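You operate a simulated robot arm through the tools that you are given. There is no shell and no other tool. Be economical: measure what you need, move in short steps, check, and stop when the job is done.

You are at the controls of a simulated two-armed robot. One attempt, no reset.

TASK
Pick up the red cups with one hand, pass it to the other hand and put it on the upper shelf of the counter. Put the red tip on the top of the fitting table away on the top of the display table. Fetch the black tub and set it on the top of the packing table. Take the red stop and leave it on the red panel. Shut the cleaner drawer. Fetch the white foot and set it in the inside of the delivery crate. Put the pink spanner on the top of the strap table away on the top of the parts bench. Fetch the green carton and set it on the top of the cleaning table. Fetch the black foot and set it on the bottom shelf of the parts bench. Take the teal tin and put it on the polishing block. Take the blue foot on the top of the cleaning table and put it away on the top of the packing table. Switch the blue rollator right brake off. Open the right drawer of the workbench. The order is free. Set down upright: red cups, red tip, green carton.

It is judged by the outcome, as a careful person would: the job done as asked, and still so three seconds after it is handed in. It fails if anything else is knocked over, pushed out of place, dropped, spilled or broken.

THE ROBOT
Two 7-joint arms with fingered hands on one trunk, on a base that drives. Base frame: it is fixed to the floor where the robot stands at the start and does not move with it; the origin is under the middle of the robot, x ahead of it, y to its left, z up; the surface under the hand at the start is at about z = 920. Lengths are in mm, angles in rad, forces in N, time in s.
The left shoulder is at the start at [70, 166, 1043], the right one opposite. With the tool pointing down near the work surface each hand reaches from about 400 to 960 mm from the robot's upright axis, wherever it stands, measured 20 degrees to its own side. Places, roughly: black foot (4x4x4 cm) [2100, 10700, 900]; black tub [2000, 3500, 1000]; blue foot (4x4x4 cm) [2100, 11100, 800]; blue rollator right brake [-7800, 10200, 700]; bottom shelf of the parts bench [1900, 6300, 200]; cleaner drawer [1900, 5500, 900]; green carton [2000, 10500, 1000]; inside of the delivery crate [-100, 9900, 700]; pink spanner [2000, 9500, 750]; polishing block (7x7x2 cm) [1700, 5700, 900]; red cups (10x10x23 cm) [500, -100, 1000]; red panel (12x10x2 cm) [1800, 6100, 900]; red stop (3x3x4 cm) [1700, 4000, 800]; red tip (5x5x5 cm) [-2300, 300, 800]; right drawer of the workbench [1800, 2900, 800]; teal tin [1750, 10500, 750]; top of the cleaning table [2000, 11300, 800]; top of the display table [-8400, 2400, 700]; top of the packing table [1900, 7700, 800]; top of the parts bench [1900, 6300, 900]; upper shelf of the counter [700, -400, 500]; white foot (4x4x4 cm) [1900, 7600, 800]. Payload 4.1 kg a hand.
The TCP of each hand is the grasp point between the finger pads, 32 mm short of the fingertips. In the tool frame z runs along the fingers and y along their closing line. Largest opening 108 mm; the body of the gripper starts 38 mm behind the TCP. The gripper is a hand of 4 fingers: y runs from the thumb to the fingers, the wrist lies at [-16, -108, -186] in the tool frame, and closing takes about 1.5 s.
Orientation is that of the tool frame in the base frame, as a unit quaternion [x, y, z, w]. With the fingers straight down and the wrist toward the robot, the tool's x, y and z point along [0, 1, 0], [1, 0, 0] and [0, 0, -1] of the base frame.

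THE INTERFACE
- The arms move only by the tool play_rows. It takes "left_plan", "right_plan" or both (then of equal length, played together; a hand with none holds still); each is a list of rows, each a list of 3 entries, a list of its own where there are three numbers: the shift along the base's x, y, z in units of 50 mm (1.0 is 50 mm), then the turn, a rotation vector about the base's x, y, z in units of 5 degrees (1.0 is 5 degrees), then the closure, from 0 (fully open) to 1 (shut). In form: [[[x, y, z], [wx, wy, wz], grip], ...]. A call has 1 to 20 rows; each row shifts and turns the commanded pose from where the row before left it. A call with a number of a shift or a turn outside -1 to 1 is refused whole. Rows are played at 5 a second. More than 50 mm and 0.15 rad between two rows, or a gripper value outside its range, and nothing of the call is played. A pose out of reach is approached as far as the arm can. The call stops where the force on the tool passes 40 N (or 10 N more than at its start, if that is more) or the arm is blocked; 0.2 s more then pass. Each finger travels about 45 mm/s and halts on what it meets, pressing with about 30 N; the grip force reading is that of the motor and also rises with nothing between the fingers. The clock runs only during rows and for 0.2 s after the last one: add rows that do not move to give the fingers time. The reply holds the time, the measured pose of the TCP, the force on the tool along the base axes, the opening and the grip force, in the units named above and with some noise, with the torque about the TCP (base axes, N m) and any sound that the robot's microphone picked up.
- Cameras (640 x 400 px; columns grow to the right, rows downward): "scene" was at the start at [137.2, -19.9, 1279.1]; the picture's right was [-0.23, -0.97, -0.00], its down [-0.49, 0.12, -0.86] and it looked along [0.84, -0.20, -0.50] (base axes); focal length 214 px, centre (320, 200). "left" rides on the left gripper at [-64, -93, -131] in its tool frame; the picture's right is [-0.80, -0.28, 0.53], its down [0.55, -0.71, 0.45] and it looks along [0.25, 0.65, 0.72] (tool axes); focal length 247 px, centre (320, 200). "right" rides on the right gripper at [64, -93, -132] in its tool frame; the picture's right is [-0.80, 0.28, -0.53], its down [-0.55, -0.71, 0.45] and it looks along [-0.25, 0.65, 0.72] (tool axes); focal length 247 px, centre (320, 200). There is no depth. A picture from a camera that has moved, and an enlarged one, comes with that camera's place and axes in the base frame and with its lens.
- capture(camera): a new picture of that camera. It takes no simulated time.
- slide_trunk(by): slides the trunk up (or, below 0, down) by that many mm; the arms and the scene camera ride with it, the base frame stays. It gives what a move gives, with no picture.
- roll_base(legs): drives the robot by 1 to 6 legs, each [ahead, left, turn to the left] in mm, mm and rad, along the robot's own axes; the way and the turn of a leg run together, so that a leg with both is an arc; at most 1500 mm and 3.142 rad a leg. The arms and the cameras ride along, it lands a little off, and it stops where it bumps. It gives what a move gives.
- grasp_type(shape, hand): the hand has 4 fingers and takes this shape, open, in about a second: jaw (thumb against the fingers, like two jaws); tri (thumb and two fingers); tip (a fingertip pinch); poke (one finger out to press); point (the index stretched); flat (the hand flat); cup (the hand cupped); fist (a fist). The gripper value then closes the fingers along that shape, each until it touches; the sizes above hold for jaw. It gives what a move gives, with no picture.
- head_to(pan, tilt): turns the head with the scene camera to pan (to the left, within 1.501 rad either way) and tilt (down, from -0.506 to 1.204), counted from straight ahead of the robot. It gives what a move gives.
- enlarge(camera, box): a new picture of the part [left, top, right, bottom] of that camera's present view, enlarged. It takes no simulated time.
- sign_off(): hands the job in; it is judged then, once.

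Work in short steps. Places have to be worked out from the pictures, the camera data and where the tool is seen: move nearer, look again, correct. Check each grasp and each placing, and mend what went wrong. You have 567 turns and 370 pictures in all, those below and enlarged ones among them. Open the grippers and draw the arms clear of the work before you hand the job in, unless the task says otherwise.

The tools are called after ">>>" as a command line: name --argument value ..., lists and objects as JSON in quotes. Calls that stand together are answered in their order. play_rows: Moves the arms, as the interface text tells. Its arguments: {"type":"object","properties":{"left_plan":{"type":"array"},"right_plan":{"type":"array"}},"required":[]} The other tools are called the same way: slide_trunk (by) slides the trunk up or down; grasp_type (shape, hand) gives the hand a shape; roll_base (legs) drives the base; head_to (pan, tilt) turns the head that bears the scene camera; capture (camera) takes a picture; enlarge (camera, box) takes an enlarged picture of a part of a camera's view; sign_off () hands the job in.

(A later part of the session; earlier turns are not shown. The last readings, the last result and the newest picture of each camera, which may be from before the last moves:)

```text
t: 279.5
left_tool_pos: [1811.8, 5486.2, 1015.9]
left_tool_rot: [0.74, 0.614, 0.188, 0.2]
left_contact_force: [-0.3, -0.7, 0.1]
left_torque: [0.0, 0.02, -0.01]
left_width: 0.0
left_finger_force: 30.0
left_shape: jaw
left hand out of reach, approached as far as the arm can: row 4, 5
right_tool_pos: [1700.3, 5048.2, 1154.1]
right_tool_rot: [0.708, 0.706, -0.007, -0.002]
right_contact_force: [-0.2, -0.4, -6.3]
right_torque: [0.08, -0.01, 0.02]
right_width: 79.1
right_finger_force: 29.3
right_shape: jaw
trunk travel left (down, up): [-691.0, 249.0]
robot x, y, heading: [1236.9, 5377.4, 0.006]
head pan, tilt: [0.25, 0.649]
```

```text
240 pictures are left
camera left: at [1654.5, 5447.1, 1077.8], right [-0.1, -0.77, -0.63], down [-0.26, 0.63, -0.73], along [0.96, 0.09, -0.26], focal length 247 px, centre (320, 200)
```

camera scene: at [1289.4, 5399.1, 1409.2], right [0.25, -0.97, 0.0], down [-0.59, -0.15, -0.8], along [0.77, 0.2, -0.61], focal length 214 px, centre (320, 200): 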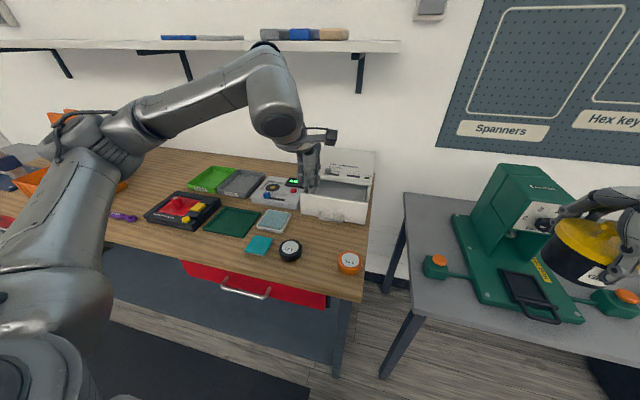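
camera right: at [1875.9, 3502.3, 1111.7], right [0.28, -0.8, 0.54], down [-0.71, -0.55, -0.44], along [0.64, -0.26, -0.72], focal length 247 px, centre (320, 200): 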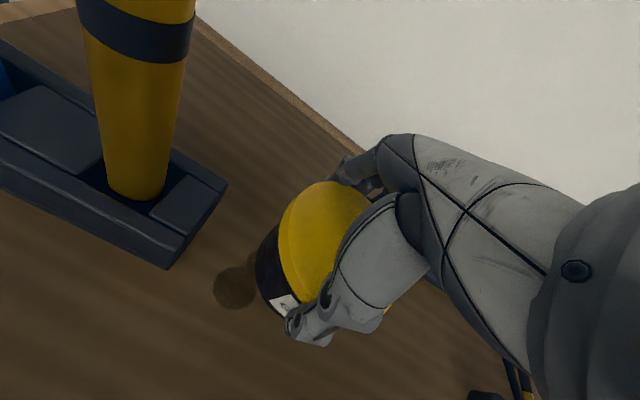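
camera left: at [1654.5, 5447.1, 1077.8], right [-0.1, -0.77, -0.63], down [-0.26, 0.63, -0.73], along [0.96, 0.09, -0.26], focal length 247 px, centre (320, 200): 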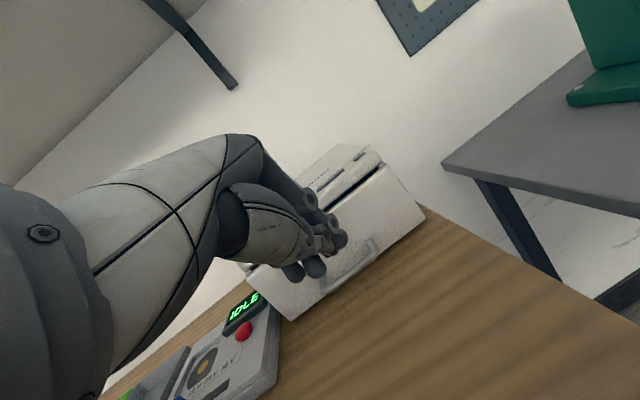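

I lower the trunk 70 mm and straighten the yaw.

>>> slide_trunk --by -70

>>> play_rows --left_plan '[[[0, 0, 0], [0, 0, 1], 1], [[0, 0, 0], [0, 0, 1], 1], [[0, 0, 0], [0, 0, 0], 1]]'

>>> capture --camera "left"

```text
t: 280.6
left_tool_pos: [1811.7, 5486.0, 945.6]
left_tool_rot: [0.74, 0.614, 0.188, 0.2]
left_contact_force: [-0.7, 0.2, 0.3]
left_torque: [-0.01, 0.0, -0.01]
left_width: 0.1
left_finger_force: 30.8
left_shape: jaw
right_tool_pos: [1700.4, 5048.0, 1082.7]
right_tool_rot: [0.708, 0.707, -0.006, -0.002]
right_contact_force: [-0.4, 0.2, -7.0]
right_torque: [0.09, -0.02, 0.01]
right_width: 79.1
right_finger_force: 30.4
right_shape: jaw
trunk travel left (down, up): [-621.0, 319.0]
robot x, y, heading: [1240.7, 5374.4, 0.003]
head pan, tilt: [0.25, 0.649]
```

```text
t: 281.4
left_tool_pos: [1811.4, 5486.4, 947.2]
left_tool_rot: [0.683, 0.677, 0.205, 0.184]
left_contact_force: [0.0, 0.5, -0.7]
left_torque: [0.01, 0.0, 0.04]
left_width: 0.0
left_finger_force: 30.4
left_shape: jaw
right_tool_pos: [1700.9, 5048.6, 1083.4]
right_tool_rot: [0.708, 0.706, -0.008, -0.003]
right_contact_force: [-0.2, 0.2, -6.6]
right_torque: [0.07, -0.02, 0.01]
right_width: 79.3
right_finger_force: 29.6
right_shape: jaw
trunk travel left (down, up): [-621.0, 319.0]
robot x, y, heading: [1239.1, 5376.9, 0.007]
head pan, tilt: [0.25, 0.649]
```

```text
239 pictures are left
camera left: at [1663.5, 5421.0, 1008.3], right [0.04, -0.78, -0.63], down [-0.36, 0.57, -0.73], along [0.93, 0.26, -0.26], focal length 247 px, centre (320, 200)
```

left: 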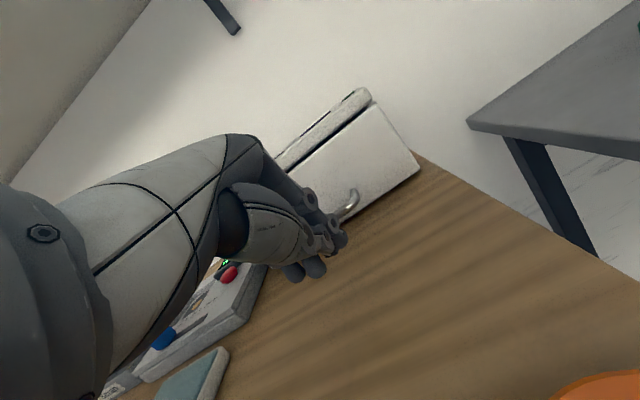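

Now at handle height. I push forward with the base, then the arm.

>>> roll_base --legs '[[70, 0, 0]]'

>>> play_rows --left_plan '[[[0.25, 0, 0], [0, 0, 0], 1], [[0.25, 0, 0], [0, 0, 0], 1], [[0.25, 0, 0], [0, 0, 0], 1], [[0.25, 0, 0], [0, 0, 0], 1]]'

>>> capture --camera "left"

```text
t: 282.4
left_tool_pos: [1881.7, 5487.3, 946.5]
left_tool_rot: [0.684, 0.677, 0.203, 0.182]
left_contact_force: [1.0, 0.1, 0.3]
left_torque: [0.0, 0.02, -0.01]
left_width: 0.2
left_finger_force: 30.3
left_shape: jaw
right_tool_pos: [1771.0, 5049.2, 1083.4]
right_tool_rot: [0.708, 0.706, -0.008, -0.003]
right_contact_force: [0.9, 0.5, -6.4]
right_torque: [0.08, 0.03, 0.0]
right_width: 79.1
right_finger_force: 30.0
right_shape: jaw
trunk travel left (down, up): [-621.0, 319.0]
robot x, y, heading: [1308.5, 5375.5, 0.01]
head pan, tilt: [0.25, 0.649]
```

```text
t: 283.5
left_tool_pos: [1922.6, 5486.8, 946.0]
left_tool_rot: [0.687, 0.674, 0.202, 0.182]
left_contact_force: [-27.2, 0.7, 6.0]
left_torque: [0.02, -0.06, -0.01]
left_width: 0.0
left_finger_force: 30.1
left_shape: jaw
right_tool_pos: [1762.3, 5049.7, 1083.5]
right_tool_rot: [0.708, 0.706, -0.007, -0.001]
right_contact_force: [-0.4, 1.1, -6.9]
right_torque: [0.1, -0.01, -0.01]
right_width: 79.4
right_finger_force: 29.7
right_shape: jaw
trunk travel left (down, up): [-621.0, 319.0]
robot x, y, heading: [1303.9, 5376.0, 0.003]
head pan, tilt: [0.25, 0.649]
stopped in row 4 (left hand): the force on the tool passed its limit at 46 N (the readings are from after the stop); the commanded pose is now the measured one
```

```text
238 pictures are left
camera left: at [1774.1, 5421.4, 1009.2], right [0.03, -0.78, -0.63], down [-0.36, 0.58, -0.73], along [0.93, 0.25, -0.27], focal length 247 px, centre (320, 200)
```

left: 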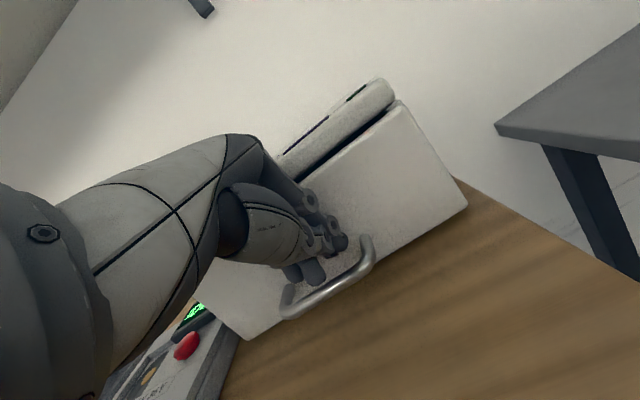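

Same stopping point as before, so the drawer is fully shut. I back off and straighten the left hand.

>>> roll_base --legs '[[-400, 0, 0]]'

>>> slide_trunk --by 70

>>> play_rows --left_plan '[[[0, 0.5, 0.3], [0, 0.9, 0], 1], [[0, 0.5, 0.3], [0, 0.9, 0], 0.5], [[0, 0.5, 0.3], [0, 0.9, 0], 0], [[0, 0.5, 0.3], [0, 0.9, 0], 0], [[0, 0.5, 0.3], [0, 0.9, 0], 0], [[0, 0.5, 0.3], [0, 0.9, 0], 0], [[0, 0.5, 0.3], [0, 0.9, 0], 0], [[0, 0.5, 0.3], [0, 0, 0], 0], [[0, 0, 0], [0, 0, 0], 0]]'

>>> enlarge --camera "scene" --box '[300, 120, 460, 220]'

```text
t: 286.0
left_tool_pos: [1527.0, 5481.1, 945.3]
left_tool_rot: [0.688, 0.673, 0.201, 0.181]
left_contact_force: [-1.0, 0.5, 0.7]
left_torque: [-0.01, 0.01, -0.01]
left_width: 0.0
left_finger_force: 30.6
left_shape: jaw
right_tool_pos: [1366.1, 5045.2, 1083.9]
right_tool_rot: [0.709, 0.705, -0.008, -0.002]
right_contact_force: [-0.5, -0.1, -6.8]
right_torque: [0.04, -0.01, -0.02]
right_width: 79.4
right_finger_force: 30.1
right_shape: jaw
trunk travel left (down, up): [-621.0, 319.0]
robot x, y, heading: [904.7, 5375.8, 0.004]
head pan, tilt: [0.25, 0.649]
```

```text
t: 287.1
left_tool_pos: [1526.8, 5481.8, 1014.9]
left_tool_rot: [0.688, 0.674, 0.201, 0.181]
left_contact_force: [0.7, -0.4, -0.6]
left_torque: [0.03, 0.0, -0.01]
left_width: 0.0
left_finger_force: 29.8
left_shape: jaw
right_tool_pos: [1365.4, 5044.8, 1152.5]
right_tool_rot: [0.709, 0.705, -0.007, -0.003]
right_contact_force: [0.4, -0.9, -7.3]
right_torque: [0.08, -0.01, -0.01]
right_width: 79.1
right_finger_force: 30.2
right_shape: jaw
trunk travel left (down, up): [-691.0, 249.0]
robot x, y, heading: [906.6, 5375.4, 0.005]
head pan, tilt: [0.25, 0.649]
```

```text
t: 289.1
left_tool_pos: [1526.7, 5682.4, 1135.6]
left_tool_rot: [0.716, 0.698, 0.007, -0.01]
left_contact_force: [0.7, -0.4, -0.2]
left_torque: [0.0, -0.03, 0.03]
left_width: 107.7
left_finger_force: 0.0
left_shape: jaw
right_tool_pos: [1367.6, 5043.8, 1152.8]
right_tool_rot: [0.71, 0.704, -0.007, -0.002]
right_contact_force: [-0.4, -0.2, -6.4]
right_torque: [0.12, -0.01, -0.01]
right_width: 79.3
right_finger_force: 30.1
right_shape: jaw
trunk travel left (down, up): [-691.0, 249.0]
robot x, y, heading: [905.5, 5374.1, 0.007]
head pan, tilt: [0.25, 0.649]
```

```text
4.00 times, centred on (380, 170) of scene
camera zoom: at [1039.7, 5397.2, 1409.2], right [0.25, -0.97, 0.0], down [-0.59, -0.15, -0.8], along [0.77, 0.2, -0.61], focal length 858 px, centre (80, 320)
```

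zoom: 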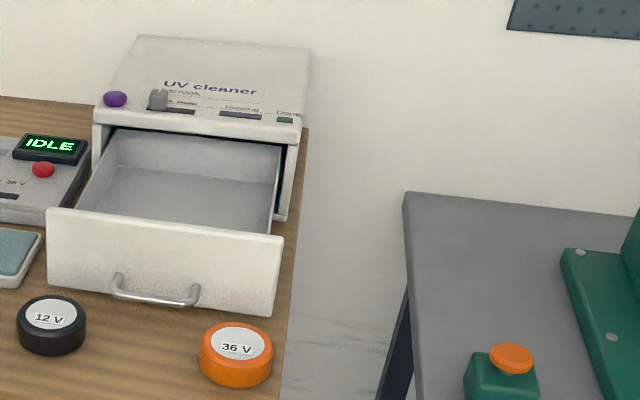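

My fingers hooked the handle and pulled the drawer open again while retreating. I push it shut again, staying above the handle this time.

>>> play_rows --left_plan '[[[-0.24, -0.74, -0.5], [0, 0, 0.5], 1], [[-0.24, -0.74, -0.5], [0, 0, 0], 1], [[-0.24, -0.74, -0.5], [0, 0, 0], 1], [[-0.24, -0.74, -0.5], [0, 0, 0], 1], [[-0.24, -0.74, -0.5], [0, 0, 0], 1], [[0, 0, 0], [0, -1, 0], 1], [[0, 0, 0], [0, -1, 0], 1], [[0, 0, 0], [0, -1, 0], 1], [[0, 0, 0], [0, -1, 0], 1], [[0, 0, 0], [0, -1, 0], 1], [[0, 0, 0], [0, -1, 0], 1], [[0, 0, 0], [0, 0, 0], 1]]'

>>> roll_base --legs '[[190, 0, 0]]'

>>> capture --camera "left"

```text
t: 291.7
left_tool_pos: [1467.3, 5496.8, 1010.0]
left_tool_rot: [0.675, 0.691, 0.189, 0.176]
left_contact_force: [0.3, 0.0, 0.2]
left_torque: [0.0, 0.02, -0.04]
left_width: 0.1
left_finger_force: 30.0
left_shape: jaw
right_tool_pos: [1367.4, 5043.9, 1153.5]
right_tool_rot: [0.71, 0.704, -0.007, -0.003]
right_contact_force: [0.1, -0.4, -6.2]
right_torque: [0.07, -0.02, -0.01]
right_width: 79.4
right_finger_force: 30.2
right_shape: jaw
trunk travel left (down, up): [-691.0, 249.0]
robot x, y, heading: [904.6, 5374.6, 0.005]
head pan, tilt: [0.25, 0.649]
```

```text
t: 293.3
left_tool_pos: [1656.1, 5497.5, 1010.2]
left_tool_rot: [0.675, 0.691, 0.189, 0.177]
left_contact_force: [-0.5, 0.2, 0.6]
left_torque: [-0.01, 0.0, 0.02]
left_width: 0.0
left_finger_force: 30.1
left_shape: jaw
right_tool_pos: [1553.6, 5046.9, 1153.4]
right_tool_rot: [0.71, 0.704, -0.007, -0.002]
right_contact_force: [0.3, -0.6, -6.4]
right_torque: [0.04, -0.02, -0.04]
right_width: 79.1
right_finger_force: 31.3
right_shape: jaw
trunk travel left (down, up): [-691.0, 249.0]
robot x, y, heading: [1091.3, 5376.8, 0.004]
head pan, tilt: [0.25, 0.649]
```

```text
236 pictures are left
camera left: at [1512.0, 5428.9, 1077.2], right [0.04, -0.79, -0.61], down [-0.4, 0.55, -0.73], along [0.91, 0.28, -0.3], focal length 247 px, centre (320, 200)
```

left: 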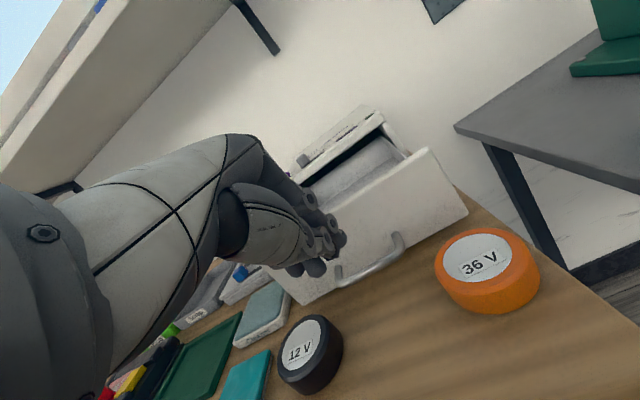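

I lower 18 mm to meet the face below its top edge, then push.

>>> play_rows --left_plan '[[[0, 0, -0.36], [0, 0, 0], 1], [[0, 0, 0], [0, 0, 0], 1]]'

>>> roll_base --legs '[[225, 0, 0]]'

>>> play_rows --left_plan '[[[0.3, 0, 0], [0, 0, 0], 1], [[0.3, 0, 0], [0, 0, 0], 1], [[0.3, 0, 0], [0, 0, 0], 1], [[0.3, 0, 0], [0, 0, 0], 1]]'

>>> capture --camera "left"

```text
t: 293.9
left_tool_pos: [1655.8, 5498.7, 990.8]
left_tool_rot: [0.675, 0.691, 0.188, 0.175]
left_contact_force: [0.9, 0.5, 0.1]
left_torque: [-0.01, 0.02, 0.01]
left_width: 0.0
left_finger_force: 30.0
left_shape: jaw
right_tool_pos: [1554.3, 5044.5, 1152.9]
right_tool_rot: [0.709, 0.705, -0.007, -0.003]
right_contact_force: [1.0, -0.6, -7.1]
right_torque: [0.12, 0.01, 0.0]
right_width: 79.0
right_finger_force: 29.7
right_shape: jaw
trunk travel left (down, up): [-691.0, 249.0]
robot x, y, heading: [1093.1, 5375.3, 0.003]
head pan, tilt: [0.25, 0.649]
```

```text
t: 295.6
left_tool_pos: [1885.0, 5497.4, 989.8]
left_tool_rot: [0.675, 0.691, 0.188, 0.176]
left_contact_force: [-0.4, -0.6, 0.3]
left_torque: [0.0, -0.02, -0.01]
left_width: 0.1
left_finger_force: 29.3
left_shape: jaw
right_tool_pos: [1783.2, 5046.4, 1153.0]
right_tool_rot: [0.709, 0.705, -0.007, -0.002]
right_contact_force: [0.8, -0.1, -6.9]
right_torque: [0.06, -0.03, 0.01]
right_width: 79.2
right_finger_force: 29.7
right_shape: jaw
trunk travel left (down, up): [-691.0, 249.0]
robot x, y, heading: [1320.5, 5376.9, 0.009]
head pan, tilt: [0.25, 0.649]
```

```text
t: 296.5
left_tool_pos: [1925.6, 5496.4, 990.9]
left_tool_rot: [0.68, 0.688, 0.183, 0.174]
left_contact_force: [-40.0, 4.4, 14.8]
left_torque: [-0.01, 0.44, -0.23]
left_width: 0.0
left_finger_force: 29.8
left_shape: jaw
right_tool_pos: [1776.5, 5046.9, 1154.9]
right_tool_rot: [0.709, 0.705, -0.007, -0.001]
right_contact_force: [0.9, -0.1, -6.9]
right_torque: [0.04, 0.03, -0.01]
right_width: 79.4
right_finger_force: 30.3
right_shape: jaw
trunk travel left (down, up): [-691.0, 249.0]
robot x, y, heading: [1320.4, 5375.9, 0.006]
head pan, tilt: [0.25, 0.649]
stopped in row 4 (left hand): the force on the tool passed its limit at 47 N (the readings are from after the stop); the commanded pose is now the measured one
```

```text
235 pictures are left
camera left: at [1781.7, 5428.5, 1060.4], right [0.03, -0.79, -0.61], down [-0.4, 0.55, -0.73], along [0.91, 0.27, -0.31], focal length 247 px, centre (320, 200)
```

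left: 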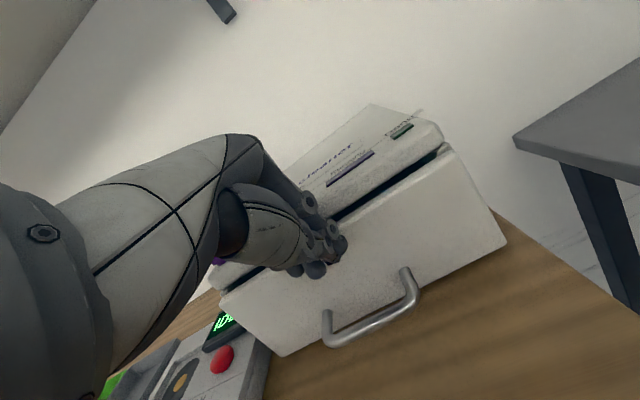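

Shut again at the same stop. I lift the hand up and back before driving off, then verify.

>>> play_rows --left_plan '[[[-0.4, 0, 0.5], [0, 0, 0], 1], [[-0.4, 0, 0.7], [0, 0, 0], 1], [[-0.4, 0, 0.7], [0, 0, 0], 1]]'

>>> roll_base --legs '[[-400, 0, 0]]'

>>> enlarge --camera "scene" --box '[300, 120, 460, 220]'

```text
t: 297.3
left_tool_pos: [1873.1, 5495.3, 1084.8]
left_tool_rot: [0.679, 0.689, 0.184, 0.172]
left_contact_force: [-0.2, -0.6, -0.5]
left_torque: [0.0, -0.01, -0.02]
left_width: 0.0
left_finger_force: 29.9
left_shape: jaw
right_tool_pos: [1780.2, 5045.0, 1152.8]
right_tool_rot: [0.71, 0.704, -0.008, -0.003]
right_contact_force: [0.9, -0.1, -5.9]
right_torque: [0.06, 0.0, 0.03]
right_width: 79.3
right_finger_force: 30.0
right_shape: jaw
trunk travel left (down, up): [-691.0, 249.0]
robot x, y, heading: [1321.7, 5374.2, 0.001]
head pan, tilt: [0.25, 0.649]
```

```text
t: 299.8
left_tool_pos: [1472.3, 5495.6, 1082.8]
left_tool_rot: [0.678, 0.691, 0.184, 0.172]
left_contact_force: [0.0, 0.0, 0.4]
left_torque: [0.01, -0.01, 0.01]
left_width: 0.0
left_finger_force: 29.9
left_shape: jaw
right_tool_pos: [1382.7, 5045.6, 1152.7]
right_tool_rot: [0.709, 0.705, -0.007, -0.002]
right_contact_force: [-0.2, 0.1, -6.5]
right_torque: [0.08, -0.01, -0.01]
right_width: 78.8
right_finger_force: 30.4
right_shape: jaw
trunk travel left (down, up): [-691.0, 249.0]
robot x, y, heading: [919.1, 5375.0, 0.009]
head pan, tilt: [0.25, 0.649]
```

```text
4.00 times, centred on (380, 170) of scene
camera zoom: at [1055.0, 5397.6, 1409.2], right [0.25, -0.97, 0.0], down [-0.59, -0.15, -0.8], along [0.77, 0.2, -0.61], focal length 858 px, centre (80, 320)
```

zoom: 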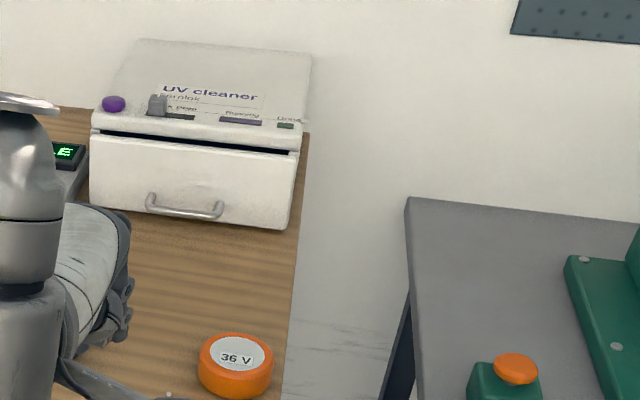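

The drawer is shut. I straighten the left hand and drive left toward the packing table.

>>> play_rows --left_plan '[[[0, 0.5, 0.2], [0, 0.9, 0], 1], [[0, 0.5, 0.2], [0, 0.9, 0], 0.5], [[0, 0.5, 0.2], [0, 0.9, 0], 0], [[0, 0.5, 0.2], [0, 0.9, 0], 0], [[0, 0.5, 0.2], [0, 0.9, 0], 0], [[0, 0.5, 0.2], [0, 0.9, 0], 0], [[0, 0.5, 0.2], [0, 0.6, 0], 0], [[0, 0.5, 0], [0, 0, 0], 0]]'

>>> roll_base --legs '[[0, 1100, 0], [0, 1100, 0]]'

>>> head_to --pan 0.0 --tilt 0.5

>>> capture --camera "scene"

```text
t: 301.6
left_tool_pos: [1471.9, 5697.3, 1153.7]
left_tool_rot: [0.703, 0.711, 0.002, -0.012]
left_contact_force: [0.1, 0.3, -0.3]
left_torque: [0.0, 0.0, -0.03]
left_width: 107.8
left_finger_force: 0.0
left_shape: jaw
right_tool_pos: [1381.7, 5045.7, 1154.0]
right_tool_rot: [0.71, 0.705, -0.008, -0.002]
right_contact_force: [-1.3, -0.3, -5.7]
right_torque: [0.05, 0.01, -0.02]
right_width: 79.4
right_finger_force: 30.4
right_shape: jaw
trunk travel left (down, up): [-691.0, 249.0]
robot x, y, heading: [920.5, 5371.1, 0.005]
head pan, tilt: [0.25, 0.649]
```

```text
t: 312.5
left_tool_pos: [1441.5, 7890.4, 1152.2]
left_tool_rot: [0.704, 0.71, 0.003, -0.013]
left_contact_force: [-1.0, -0.7, 0.2]
left_torque: [-0.03, 0.01, 0.03]
left_width: 107.3
left_finger_force: 0.0
left_shape: jaw
right_tool_pos: [1349.1, 7239.3, 1153.1]
right_tool_rot: [0.711, 0.704, -0.007, -0.002]
right_contact_force: [0.1, -0.6, -6.4]
right_torque: [0.07, -0.02, -0.04]
right_width: 79.1
right_finger_force: 30.1
right_shape: jaw
trunk travel left (down, up): [-691.0, 249.0]
robot x, y, heading: [889.0, 7573.7, -0.002]
head pan, tilt: [0.25, 0.649]
```

```text
t: 313.3
left_tool_pos: [1441.7, 7890.8, 1154.2]
left_tool_rot: [0.705, 0.709, 0.002, -0.012]
left_contact_force: [0.4, -0.4, 0.3]
left_torque: [-0.03, -0.02, 0.0]
left_width: 107.5
left_finger_force: 0.0
left_shape: jaw
right_tool_pos: [1347.5, 7239.7, 1153.7]
right_tool_rot: [0.711, 0.703, -0.007, -0.002]
right_contact_force: [0.7, -0.5, -6.6]
right_torque: [0.07, -0.01, -0.01]
right_width: 79.1
right_finger_force: 29.6
right_shape: jaw
trunk travel left (down, up): [-691.0, 249.0]
robot x, y, heading: [890.5, 7570.1, 0.001]
head pan, tilt: [0.0, 0.499]
```

```text
233 pictures are left
camera scene: at [1028.8, 7572.6, 1422.5], right [0.0, -1.0, 0.0], down [-0.48, 0.0, -0.88], along [0.88, 0.0, -0.48], focal length 214 px, centre (320, 200)
```

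scene: 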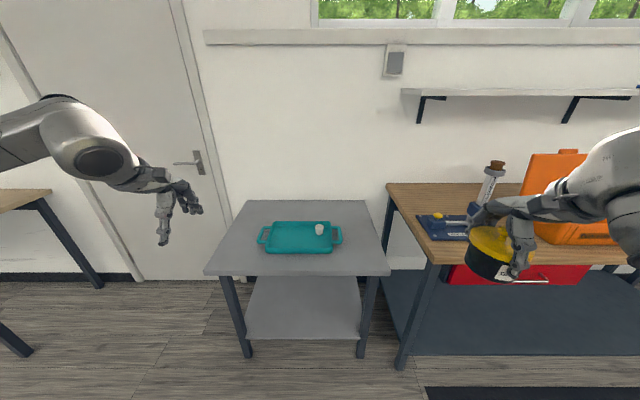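

The packing table holds a teal tray with the white foot; there is free room on its right side for the tub. I drive so the tub comes over about (1690, 7398).

>>> roll_base --legs '[[290, 158, 0]]'

>>> head_to --pan -0.2 --tilt 0.75

>>> capture --camera "scene"

>>> capture --camera "right"

```text
t: 315.4
left_tool_pos: [1731.8, 8047.6, 1153.8]
left_tool_rot: [0.704, 0.71, 0.003, -0.013]
left_contact_force: [-1.0, 0.2, 0.2]
left_torque: [-0.01, -0.01, -0.01]
left_width: 107.5
left_finger_force: 0.0
left_shape: jaw
right_tool_pos: [1639.3, 7399.0, 1152.8]
right_tool_rot: [0.71, 0.704, -0.008, -0.003]
right_contact_force: [0.4, -1.1, -6.8]
right_torque: [0.07, 0.01, 0.02]
right_width: 79.4
right_finger_force: 30.4
right_shape: jaw
trunk travel left (down, up): [-691.0, 249.0]
robot x, y, heading: [1178.4, 7727.2, 0.004]
head pan, tilt: [0.0, 0.499]
```

```text
t: 316.2
left_tool_pos: [1731.3, 8048.4, 1153.7]
left_tool_rot: [0.704, 0.71, 0.002, -0.013]
left_contact_force: [-0.2, 0.5, -0.7]
left_torque: [-0.02, 0.03, 0.0]
left_width: 107.5
left_finger_force: 0.1
left_shape: jaw
right_tool_pos: [1638.0, 7398.5, 1153.1]
right_tool_rot: [0.71, 0.704, -0.008, -0.002]
right_contact_force: [0.2, -0.6, -6.1]
right_torque: [0.09, -0.01, 0.02]
right_width: 79.2
right_finger_force: 29.7
right_shape: jaw
trunk travel left (down, up): [-691.0, 249.0]
robot x, y, heading: [1179.1, 7730.1, 0.004]
head pan, tilt: [-0.201, 0.75]
```

```text
232 pictures are left
camera scene: at [1310.1, 7714.1, 1400.6], right [-0.2, -0.98, 0.0], down [-0.67, 0.13, -0.73], along [0.72, -0.14, -0.68], focal length 214 px, centre (320, 200)
```

scene: 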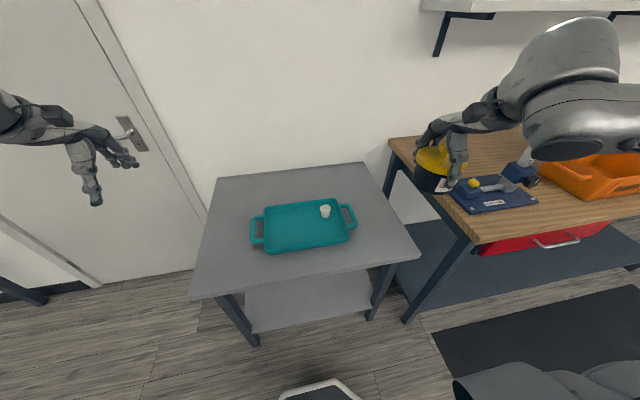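

```text
231 pictures are left
camera right: at [1548.7, 7465.9, 1284.9], right [0.28, -0.8, 0.53], down [-0.72, -0.55, -0.43], along [0.64, -0.26, -0.73], focal length 247 px, centre (320, 200)
```

right: 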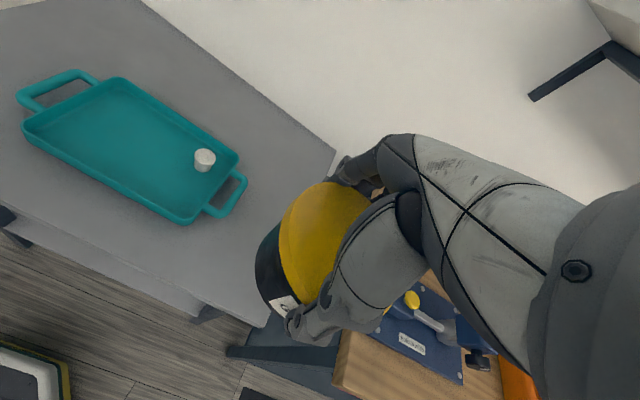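

Table top ≈ z 800, right strip free between y 7330 and 7480. I move the tub to (1690, 7412) and lower it.

>>> play_rows --right_plan '[[[0.5, 0.13, 0], [0, 0, 0], 1], [[0.54, 0.13, 0], [0, 0, 0], 1], [[0, 0, 0], [0, 0, 0], 1]]'

>>> slide_trunk --by -250

>>> capture --camera "scene"

```text
t: 317.0
left_tool_pos: [1729.7, 8046.8, 1155.0]
left_tool_rot: [0.704, 0.71, 0.004, -0.012]
left_contact_force: [-0.6, -0.6, 0.8]
left_torque: [0.02, 0.02, -0.01]
left_width: 107.8
left_finger_force: 0.0
left_shape: jaw
right_tool_pos: [1690.2, 7410.8, 1153.1]
right_tool_rot: [0.711, 0.703, -0.007, -0.003]
right_contact_force: [0.0, 0.7, -6.1]
right_torque: [0.05, -0.01, 0.0]
right_width: 79.2
right_finger_force: 29.6
right_shape: jaw
trunk travel left (down, up): [-691.0, 249.0]
robot x, y, heading: [1177.4, 7730.6, 0.001]
head pan, tilt: [-0.201, 0.75]
```

```text
t: 319.6
left_tool_pos: [1731.5, 8048.4, 904.0]
left_tool_rot: [0.704, 0.71, 0.003, -0.013]
left_contact_force: [-1.0, 0.6, 0.2]
left_torque: [0.03, 0.01, 0.0]
left_width: 107.7
left_finger_force: 0.0
left_shape: jaw
right_tool_pos: [1690.0, 7411.4, 902.9]
right_tool_rot: [0.71, 0.704, -0.007, -0.003]
right_contact_force: [0.9, -0.2, -6.0]
right_torque: [0.07, -0.01, -0.03]
right_width: 79.1
right_finger_force: 29.5
right_shape: jaw
trunk travel left (down, up): [-441.0, 499.0]
robot x, y, heading: [1178.9, 7732.2, 0.004]
head pan, tilt: [-0.201, 0.75]
```

```text
230 pictures are left
camera scene: at [1309.6, 7713.9, 1150.7], right [-0.2, -0.98, 0.0], down [-0.67, 0.14, -0.73], along [0.72, -0.14, -0.68], focal length 214 px, centre (320, 200)
```

scene: 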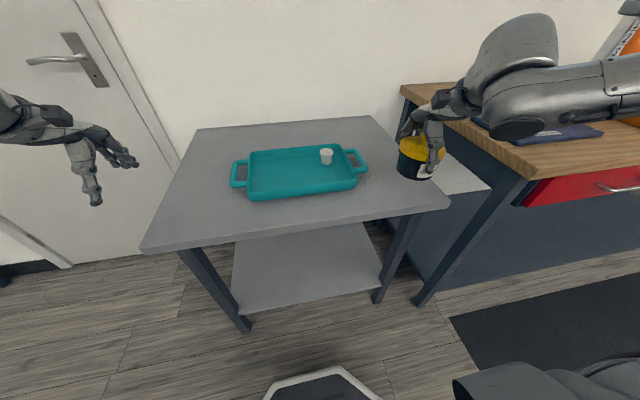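

I lower the tub onto the table, creeping at the end.

>>> play_rows --right_plan '[[[0, 0, -0.5], [0, 0, 0], 1], [[0, 0, -0.2], [0, 0, 0], 1], [[0, 0, -0.1], [0, 0, 0], 1], [[0, 0, -0.08], [0, 0, 0], 1], [[0, 0, -0.08], [0, 0, 0], 1], [[0, 0, -0.08], [0, 0, 0], 1], [[0, 0, -0.08], [0, 0, 0], 1]]'

>>> enlarge --camera "scene" --box '[340, 80, 500, 230]'

```text
t: 321.2
left_tool_pos: [1732.5, 8048.8, 903.2]
left_tool_rot: [0.704, 0.71, 0.002, -0.012]
left_contact_force: [-0.2, 0.6, 0.8]
left_torque: [-0.02, 0.01, 0.01]
left_width: 107.7
left_finger_force: 0.1
left_shape: jaw
right_tool_pos: [1690.5, 7411.9, 847.7]
right_tool_rot: [0.71, 0.704, -0.009, -0.003]
right_contact_force: [0.0, 0.2, -6.3]
right_torque: [0.05, -0.02, 0.04]
right_width: 79.2
right_finger_force: 29.9
right_shape: jaw
trunk travel left (down, up): [-441.0, 499.0]
robot x, y, heading: [1174.0, 7727.2, 0.001]
head pan, tilt: [-0.201, 0.75]
```

```text
2.67 times, centred on (420, 155) of scene
camera zoom: at [1309.8, 7713.9, 1150.6], right [-0.2, -0.98, 0.0], down [-0.67, 0.14, -0.73], along [0.72, -0.14, -0.68], focal length 572 px, centre (53, 320)
```

zoom: 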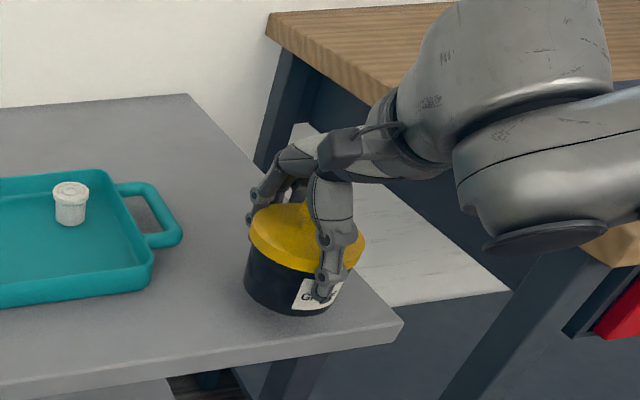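

>>> play_rows --right_plan '[[[0, 0.1, -0.08], [0, 0, 0], 1], [[0, 0.1, -0.08], [0, 0, 0], 1], [[0, 0, -0.08], [0, 0, 0], 1], [[0, 0, -0.08], [0, 0, 0], 1], [[0, 0, -0.08], [0, 0, 0], 1], [[0, 0, -0.08], [0, 0, 0], 1]]'

```text
t: 322.6
left_tool_pos: [1731.7, 8047.2, 902.7]
left_tool_rot: [0.704, 0.71, 0.002, -0.013]
left_contact_force: [0.2, -0.3, 0.7]
left_torque: [-0.02, 0.01, 0.0]
left_width: 107.9
left_finger_force: 0.0
left_shape: jaw
right_tool_pos: [1690.6, 7421.2, 823.1]
right_tool_rot: [0.711, 0.703, -0.008, -0.004]
right_contact_force: [-0.1, -0.2, -7.3]
right_torque: [0.08, -0.01, -0.03]
right_width: 79.2
right_finger_force: 30.2
right_shape: jaw
trunk travel left (down, up): [-441.0, 499.0]
robot x, y, heading: [1180.8, 7728.7, 0.0]
head pan, tilt: [-0.201, 0.75]
```

>>> play_rows --right_plan '[[[0, 0, -0.1], [0, 0, 0], 1], [[0, 0, -0.1], [0, 0, 0], 1], [[0, 0, -0.1], [0, 0, 0], 1], [[0, 0, -0.1], [0, 0, 0], 1], [[0, 0, -0.1], [0, 0, 0], 1], [[0, 0, -0.1], [0, 0, 0], 1]]'

>>> enlarge --camera "scene" --box '[340, 80, 500, 230]'

```text
t: 323.4
left_tool_pos: [1730.0, 8048.4, 905.8]
left_tool_rot: [0.704, 0.71, 0.004, -0.011]
left_contact_force: [0.3, 0.0, 0.8]
left_torque: [0.0, -0.02, -0.02]
left_width: 107.8
left_finger_force: 0.0
left_shape: jaw
right_tool_pos: [1691.8, 7422.2, 817.7]
right_tool_rot: [0.71, 0.705, -0.002, 0.005]
right_contact_force: [-5.7, -2.5, 24.2]
right_torque: [-0.2, 0.37, -0.02]
right_width: 77.6
right_finger_force: 30.1
right_shape: jaw
trunk travel left (down, up): [-441.0, 499.0]
robot x, y, heading: [1178.9, 7729.8, -0.001]
head pan, tilt: [-0.201, 0.75]
stopped in row 3 (right hand): the force on the tool passed its limit at 43 N (the readings are from after the stop); the commanded pose is now the measured one
```

```text
2.67 times, centred on (420, 155) of scene
camera zoom: at [1306.1, 7714.7, 1151.3], right [-0.2, -0.98, 0.0], down [-0.67, 0.14, -0.73], along [0.72, -0.15, -0.68], focal length 572 px, centre (53, 320)
```

zoom: 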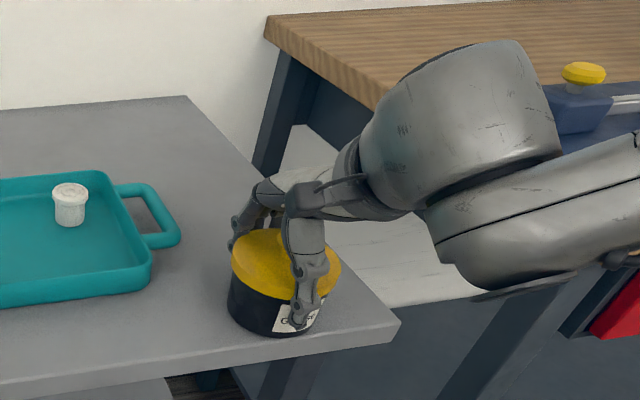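

It touches at table z≈767, but stands close to the front edge. I lift slightly, shift it 45 mm further in, and set it down again.

>>> play_rows --right_plan '[[[0, 0, 0.3], [0, 0, 0], 1], [[0.5, 0.06, 0.1], [0, 0, 0], 1], [[0.5, 0.06, 0], [0, 0, 0], 1], [[0, 0, -0.2], [0, 0, 0], 1], [[0, 0, -0.1], [0, 0, 0], 1], [[0, 0, -0.08], [0, 0, 0], 1]]'

>>> enlarge --camera "scene" --box '[340, 80, 500, 230]'

```text
t: 324.8
left_tool_pos: [1729.8, 8048.3, 905.9]
left_tool_rot: [0.704, 0.71, 0.002, -0.012]
left_contact_force: [-0.1, -0.5, -1.1]
left_torque: [-0.03, 0.02, 0.0]
left_width: 107.5
left_finger_force: 0.1
left_shape: jaw
right_tool_pos: [1742.9, 7427.5, 818.4]
right_tool_rot: [0.71, 0.704, -0.002, 0.004]
right_contact_force: [1.1, -4.9, 18.8]
right_torque: [-0.25, 0.0, 0.04]
right_width: 77.9
right_finger_force: 30.2
right_shape: jaw
trunk travel left (down, up): [-441.0, 499.0]
robot x, y, heading: [1174.4, 7730.3, 0.0]
head pan, tilt: [-0.201, 0.75]
```

```text
2.67 times, centred on (420, 155) of scene
camera zoom: at [1307.7, 7714.3, 1151.4], right [-0.2, -0.98, 0.0], down [-0.67, 0.14, -0.73], along [0.72, -0.15, -0.68], focal length 572 px, centre (53, 320)
```

zoom: 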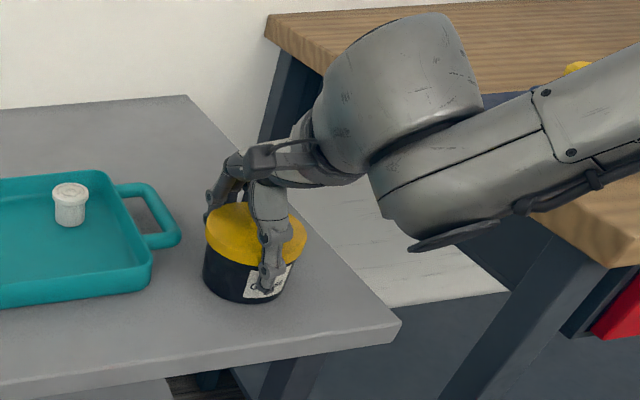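

The tub rests on the table well inside. I open the hand and rise.

>>> play_rows --right_plan '[[[0, 0, 0], [0, 0, 0], 0.6], [[0, 0, 0], [0, 0, 0], 0.3], [[0, 0, 0], [0, 0, 0], 0], [[0, 0, 0], [0, 0, 0], 0], [[0, 0, 0], [0, 0, 0], 0], [[0, 0, 0], [0, 0, 0], 0], [[0, 0, 0.2], [0, 0, 0], 0], [[0, 0, 0.3], [0, 0, 0], 0], [[0, 0, 0.5], [0, 0, 0], 0], [[0, 0, 0.8], [0, 0, 0], 0], [[0, 0, 0.8], [0, 0, 0], 0], [[0, 0, 0], [0, 0, 0], 0]]'

>>> capture --camera "scene"

>>> capture --camera "right"

```text
t: 327.4
left_tool_pos: [1731.0, 8048.7, 902.9]
left_tool_rot: [0.704, 0.71, 0.003, -0.013]
left_contact_force: [0.4, -0.8, 0.0]
left_torque: [0.0, 0.02, 0.05]
left_width: 107.5
left_finger_force: 0.2
left_shape: jaw
right_tool_pos: [1743.4, 7428.9, 946.0]
right_tool_rot: [0.709, 0.705, -0.004, 0.001]
right_contact_force: [0.6, -0.1, -0.1]
right_torque: [0.02, 0.01, -0.03]
right_width: 108.0
right_finger_force: 0.0
right_shape: jaw
trunk travel left (down, up): [-441.0, 499.0]
robot x, y, heading: [1179.7, 7730.1, 0.008]
head pan, tilt: [-0.201, 0.75]
```

```text
226 pictures are left
camera scene: at [1309.5, 7714.2, 1150.6], right [-0.2, -0.98, 0.0], down [-0.67, 0.14, -0.73], along [0.72, -0.15, -0.68], focal length 214 px, centre (320, 200)
```

scene: 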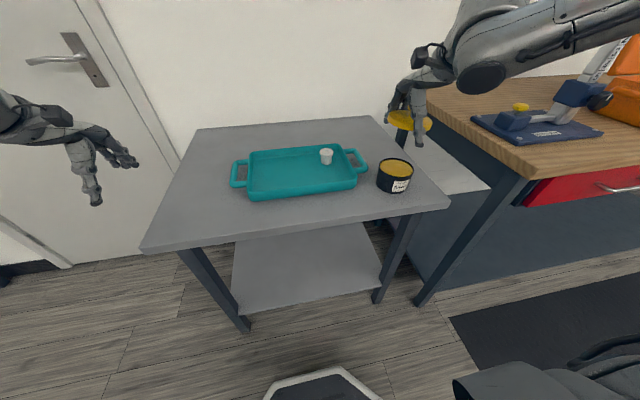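

```text
225 pictures are left
camera right: at [1651.6, 7496.4, 1077.4], right [0.28, -0.8, 0.54], down [-0.71, -0.55, -0.44], along [0.64, -0.26, -0.72], focal length 247 px, centre (320, 200)
```

right: 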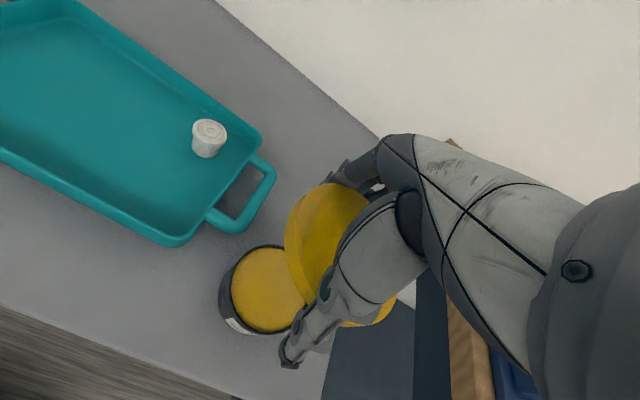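

The lid came off with the hand! It is hooked inside the open fingers. I look closely before putting it back on.

>>> enlarge --camera "scene" --box '[340, 60, 500, 210]'

>>> enlarge --camera "right" --box '[200, 150, 440, 380]'

```text
2.67 times, centred on (420, 135) of scene
camera zoom: at [1309.5, 7714.2, 1150.6], right [-0.2, -0.98, 0.0], down [-0.67, 0.14, -0.73], along [0.72, -0.15, -0.68], focal length 572 px, centre (53, 373)
```

zoom: 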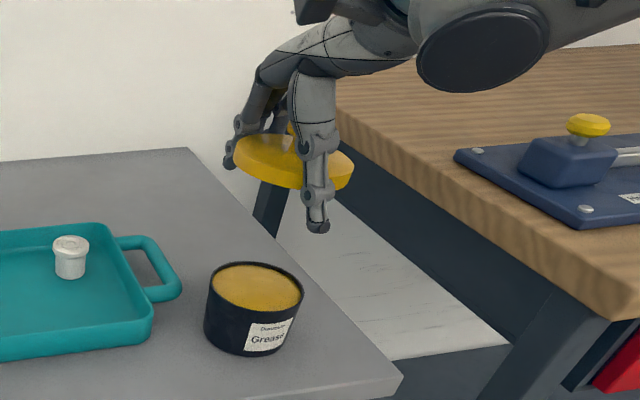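

```text
1.74 times, centred on (320, 265) of right
camera zoom: at [1651.6, 7496.4, 1077.4], right [0.28, -0.8, 0.54], down [-0.71, -0.55, -0.44], along [0.64, -0.26, -0.72], focal length 430 px, centre (320, 87)
```

zoom: 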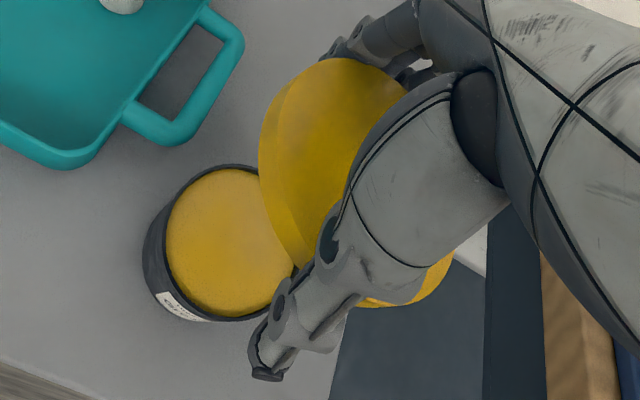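

The lid is wedged level between the fully opened fingers, same relative place as before. I lower it straight back over the tub and look just above seating.

>>> play_rows --right_plan '[[[-0.02, -0.03, -0.8], [0, 0, 0], 0], [[0, 0, -0.8], [0, 0, 0], 0], [[0, 0, -0.6], [0, 0, 0], 0], [[0, 0, 0], [0, 0, 0], 0]]'

>>> enlarge --camera "scene" --box '[340, 80, 460, 205]'

>>> enlarge --camera "right" --box '[200, 150, 440, 380]'

```text
t: 328.4
left_tool_pos: [1730.0, 8048.4, 904.5]
left_tool_rot: [0.704, 0.71, 0.002, -0.012]
left_contact_force: [-0.4, -0.3, -0.1]
left_torque: [0.04, -0.01, 0.01]
left_width: 107.8
left_finger_force: 0.1
left_shape: jaw
right_tool_pos: [1740.5, 7428.1, 835.6]
right_tool_rot: [0.71, 0.704, -0.004, 0.002]
right_contact_force: [0.2, 0.8, 0.6]
right_torque: [0.01, 0.0, 0.0]
right_width: 107.9
right_finger_force: 0.0
right_shape: jaw
trunk travel left (down, up): [-441.0, 499.0]
robot x, y, heading: [1182.4, 7729.7, -0.0]
head pan, tilt: [-0.201, 0.75]
```

```text
3.20 times, centred on (400, 142) of scene
camera zoom: at [1308.8, 7714.5, 1150.7], right [-0.2, -0.98, 0.0], down [-0.67, 0.14, -0.73], along [0.72, -0.15, -0.68], focal length 686 px, centre (64, 384)
```

zoom: 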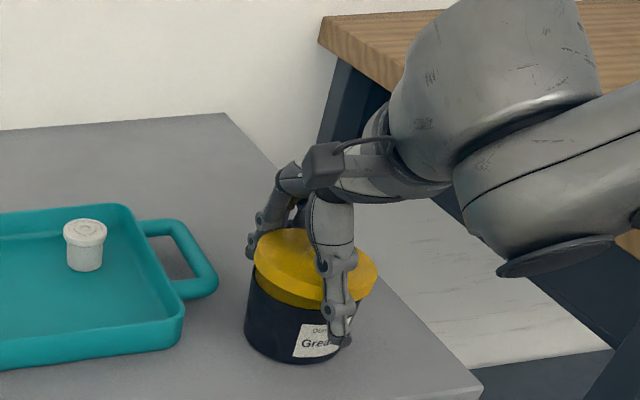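

```text
1.74 times, centred on (320, 265) of right
camera zoom: at [1649.1, 7494.9, 965.7], right [0.28, -0.8, 0.54], down [-0.71, -0.55, -0.44], along [0.64, -0.26, -0.72], focal length 430 px, centre (320, 87)
```

zoom: 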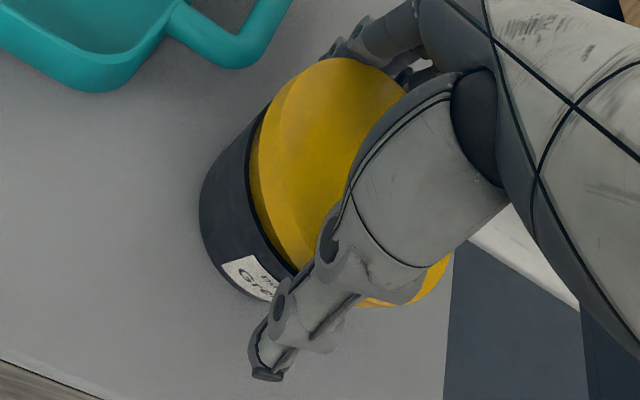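

The lid is nearly aligned; I nudge it 4 mm left and lower it onto the tub until contact.

>>> play_rows --right_plan '[[[0.04, 0.06, 0], [0, 0, 0], 0], [[0, 0, -0.15], [0, 0, 0], 0], [[0, 0, -0.1], [0, 0, 0], 0], [[0, 0, -0.08], [0, 0, 0], 0], [[0, 0, -0.06], [0, 0, 0], 0]]'

>>> enlarge --camera "scene" --box '[340, 80, 460, 205]'

```text
t: 329.6
left_tool_pos: [1731.2, 8048.9, 903.7]
left_tool_rot: [0.704, 0.71, 0.004, -0.012]
left_contact_force: [0.0, 0.2, -1.1]
left_torque: [0.0, -0.01, -0.02]
left_width: 107.5
left_finger_force: 0.0
left_shape: jaw
right_tool_pos: [1742.6, 7430.0, 816.0]
right_tool_rot: [0.711, 0.704, -0.004, 0.002]
right_contact_force: [0.4, -0.1, 3.0]
right_torque: [0.0, -0.1, 0.03]
right_width: 107.9
right_finger_force: 0.0
right_shape: jaw
trunk travel left (down, up): [-441.0, 499.0]
robot x, y, heading: [1177.2, 7727.3, 0.001]
head pan, tilt: [-0.201, 0.75]
```

```text
3.20 times, centred on (400, 142) of scene
camera zoom: at [1308.7, 7714.5, 1150.8], right [-0.2, -0.98, 0.0], down [-0.67, 0.14, -0.73], along [0.72, -0.15, -0.68], focal length 686 px, centre (64, 384)
```

zoom: 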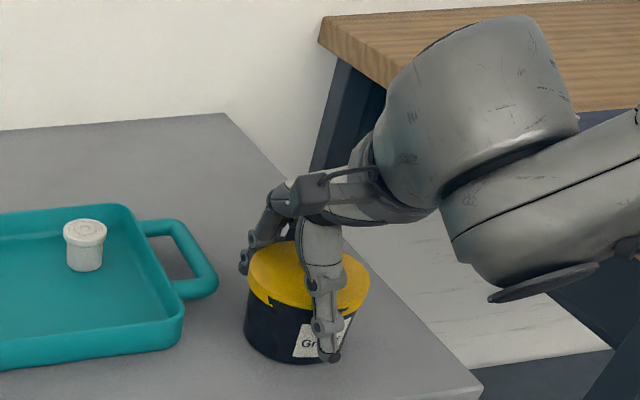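

The lid meets the tub (3 N). I press it down gently to seat it.

>>> play_rows --right_plan '[[[0, 0, -0.06], [0, 0, 0], 0], [[0, 0, -0.06], [0, 0, 0], 0], [[0, 0, -0.06], [0, 0, 0], 0], [[0, 0, -0.06], [0, 0, 0], 0], [[0, 0, 0], [0, 0, 0], 0]]'

>>> enlarge --camera "scene" --box '[360, 100, 460, 205]'

```text
t: 330.8
left_tool_pos: [1729.0, 8049.8, 904.4]
left_tool_rot: [0.704, 0.71, 0.003, -0.011]
left_contact_force: [-0.1, -0.1, 0.2]
left_torque: [-0.04, -0.01, 0.01]
left_width: 107.4
left_finger_force: 0.0
left_shape: jaw
right_tool_pos: [1742.5, 7430.8, 807.1]
right_tool_rot: [0.71, 0.705, -0.004, 0.004]
right_contact_force: [4.2, 5.3, 31.1]
right_torque: [0.04, -0.32, 0.06]
right_width: 107.7
right_finger_force: 0.1
right_shape: jaw
trunk travel left (down, up): [-441.0, 499.0]
robot x, y, heading: [1176.7, 7734.0, 0.0]
head pan, tilt: [-0.201, 0.75]
```

```text
3.81 times, centred on (410, 152) of scene
camera zoom: at [1306.5, 7716.6, 1151.2], right [-0.2, -0.98, 0.0], down [-0.67, 0.13, -0.73], along [0.72, -0.15, -0.68], focal length 817 px, centre (-23, 381)
```

zoom: 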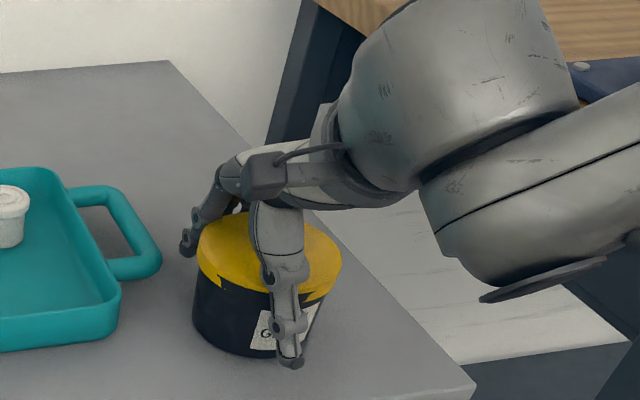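

Pressed with 31 N, no snap heard. I relax the press slightly and spread the hand flat to free the lid.

>>> play_rows --right_plan '[[[0, 0.08, 0.04], [0, 0, 0], 0], [[0, 0, 0], [0, 0, 0], 0]]'

>>> grasp_type --hand "right" --shape "flat"

>>> enlarge --camera "scene" --box '[360, 100, 460, 205]'

>>> enlarge --camera "right" --box '[200, 150, 440, 380]'

```text
t: 331.4
left_tool_pos: [1730.3, 8049.0, 904.3]
left_tool_rot: [0.704, 0.71, 0.003, -0.011]
left_contact_force: [0.1, -1.5, 0.1]
left_torque: [0.03, 0.02, 0.0]
left_width: 107.4
left_finger_force: 0.0
left_shape: jaw
right_tool_pos: [1742.4, 7433.5, 805.4]
right_tool_rot: [0.71, 0.704, -0.005, 0.003]
right_contact_force: [5.0, -0.8, 20.2]
right_torque: [0.07, -0.37, -0.06]
right_width: 107.8
right_finger_force: 0.0
right_shape: jaw
trunk travel left (down, up): [-441.0, 499.0]
robot x, y, heading: [1179.5, 7730.4, 0.003]
head pan, tilt: [-0.201, 0.75]
```

```text
t: 332.3
left_tool_pos: [1731.5, 8047.8, 903.1]
left_tool_rot: [0.704, 0.71, 0.002, -0.012]
left_contact_force: [-0.6, 0.2, 0.7]
left_torque: [0.02, -0.03, -0.02]
left_width: 107.8
left_finger_force: 0.0
left_shape: jaw
right_tool_pos: [1743.1, 7432.2, 804.0]
right_tool_rot: [0.71, 0.704, -0.005, 0.001]
right_contact_force: [-0.9, 1.2, -1.1]
right_torque: [0.05, 0.01, -0.03]
right_width: 0.1
right_finger_force: 0.1
right_shape: flat
trunk travel left (down, up): [-441.0, 499.0]
robot x, y, heading: [1178.7, 7730.4, -0.001]
head pan, tilt: [-0.201, 0.75]
```

```text
3.81 times, centred on (410, 152) of scene
camera zoom: at [1309.3, 7714.1, 1150.5], right [-0.2, -0.98, 0.0], down [-0.67, 0.14, -0.73], along [0.72, -0.15, -0.68], focal length 817 px, centre (-23, 381)
```

zoom: 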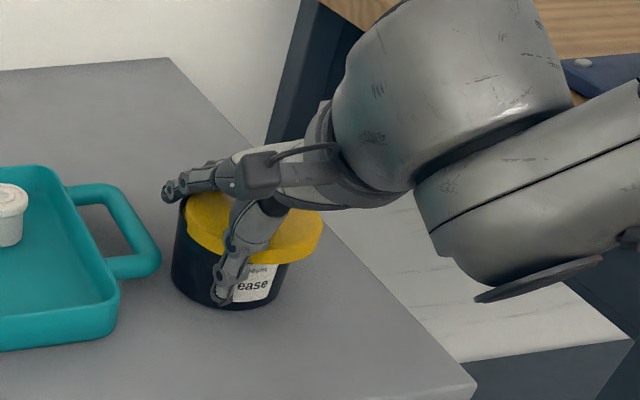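

```text
1.74 times, centred on (320, 265) of right
camera zoom: at [1652.1, 7500.3, 935.6], right [0.28, -0.8, 0.54], down [-0.71, -0.55, -0.44], along [0.64, -0.26, -0.72], focal length 430 px, centre (320, 87)
```

zoom: 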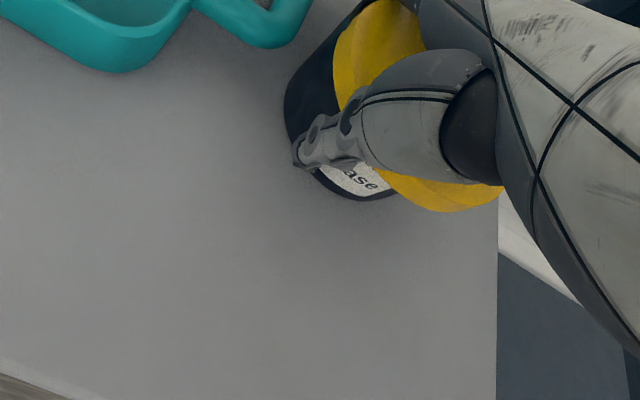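

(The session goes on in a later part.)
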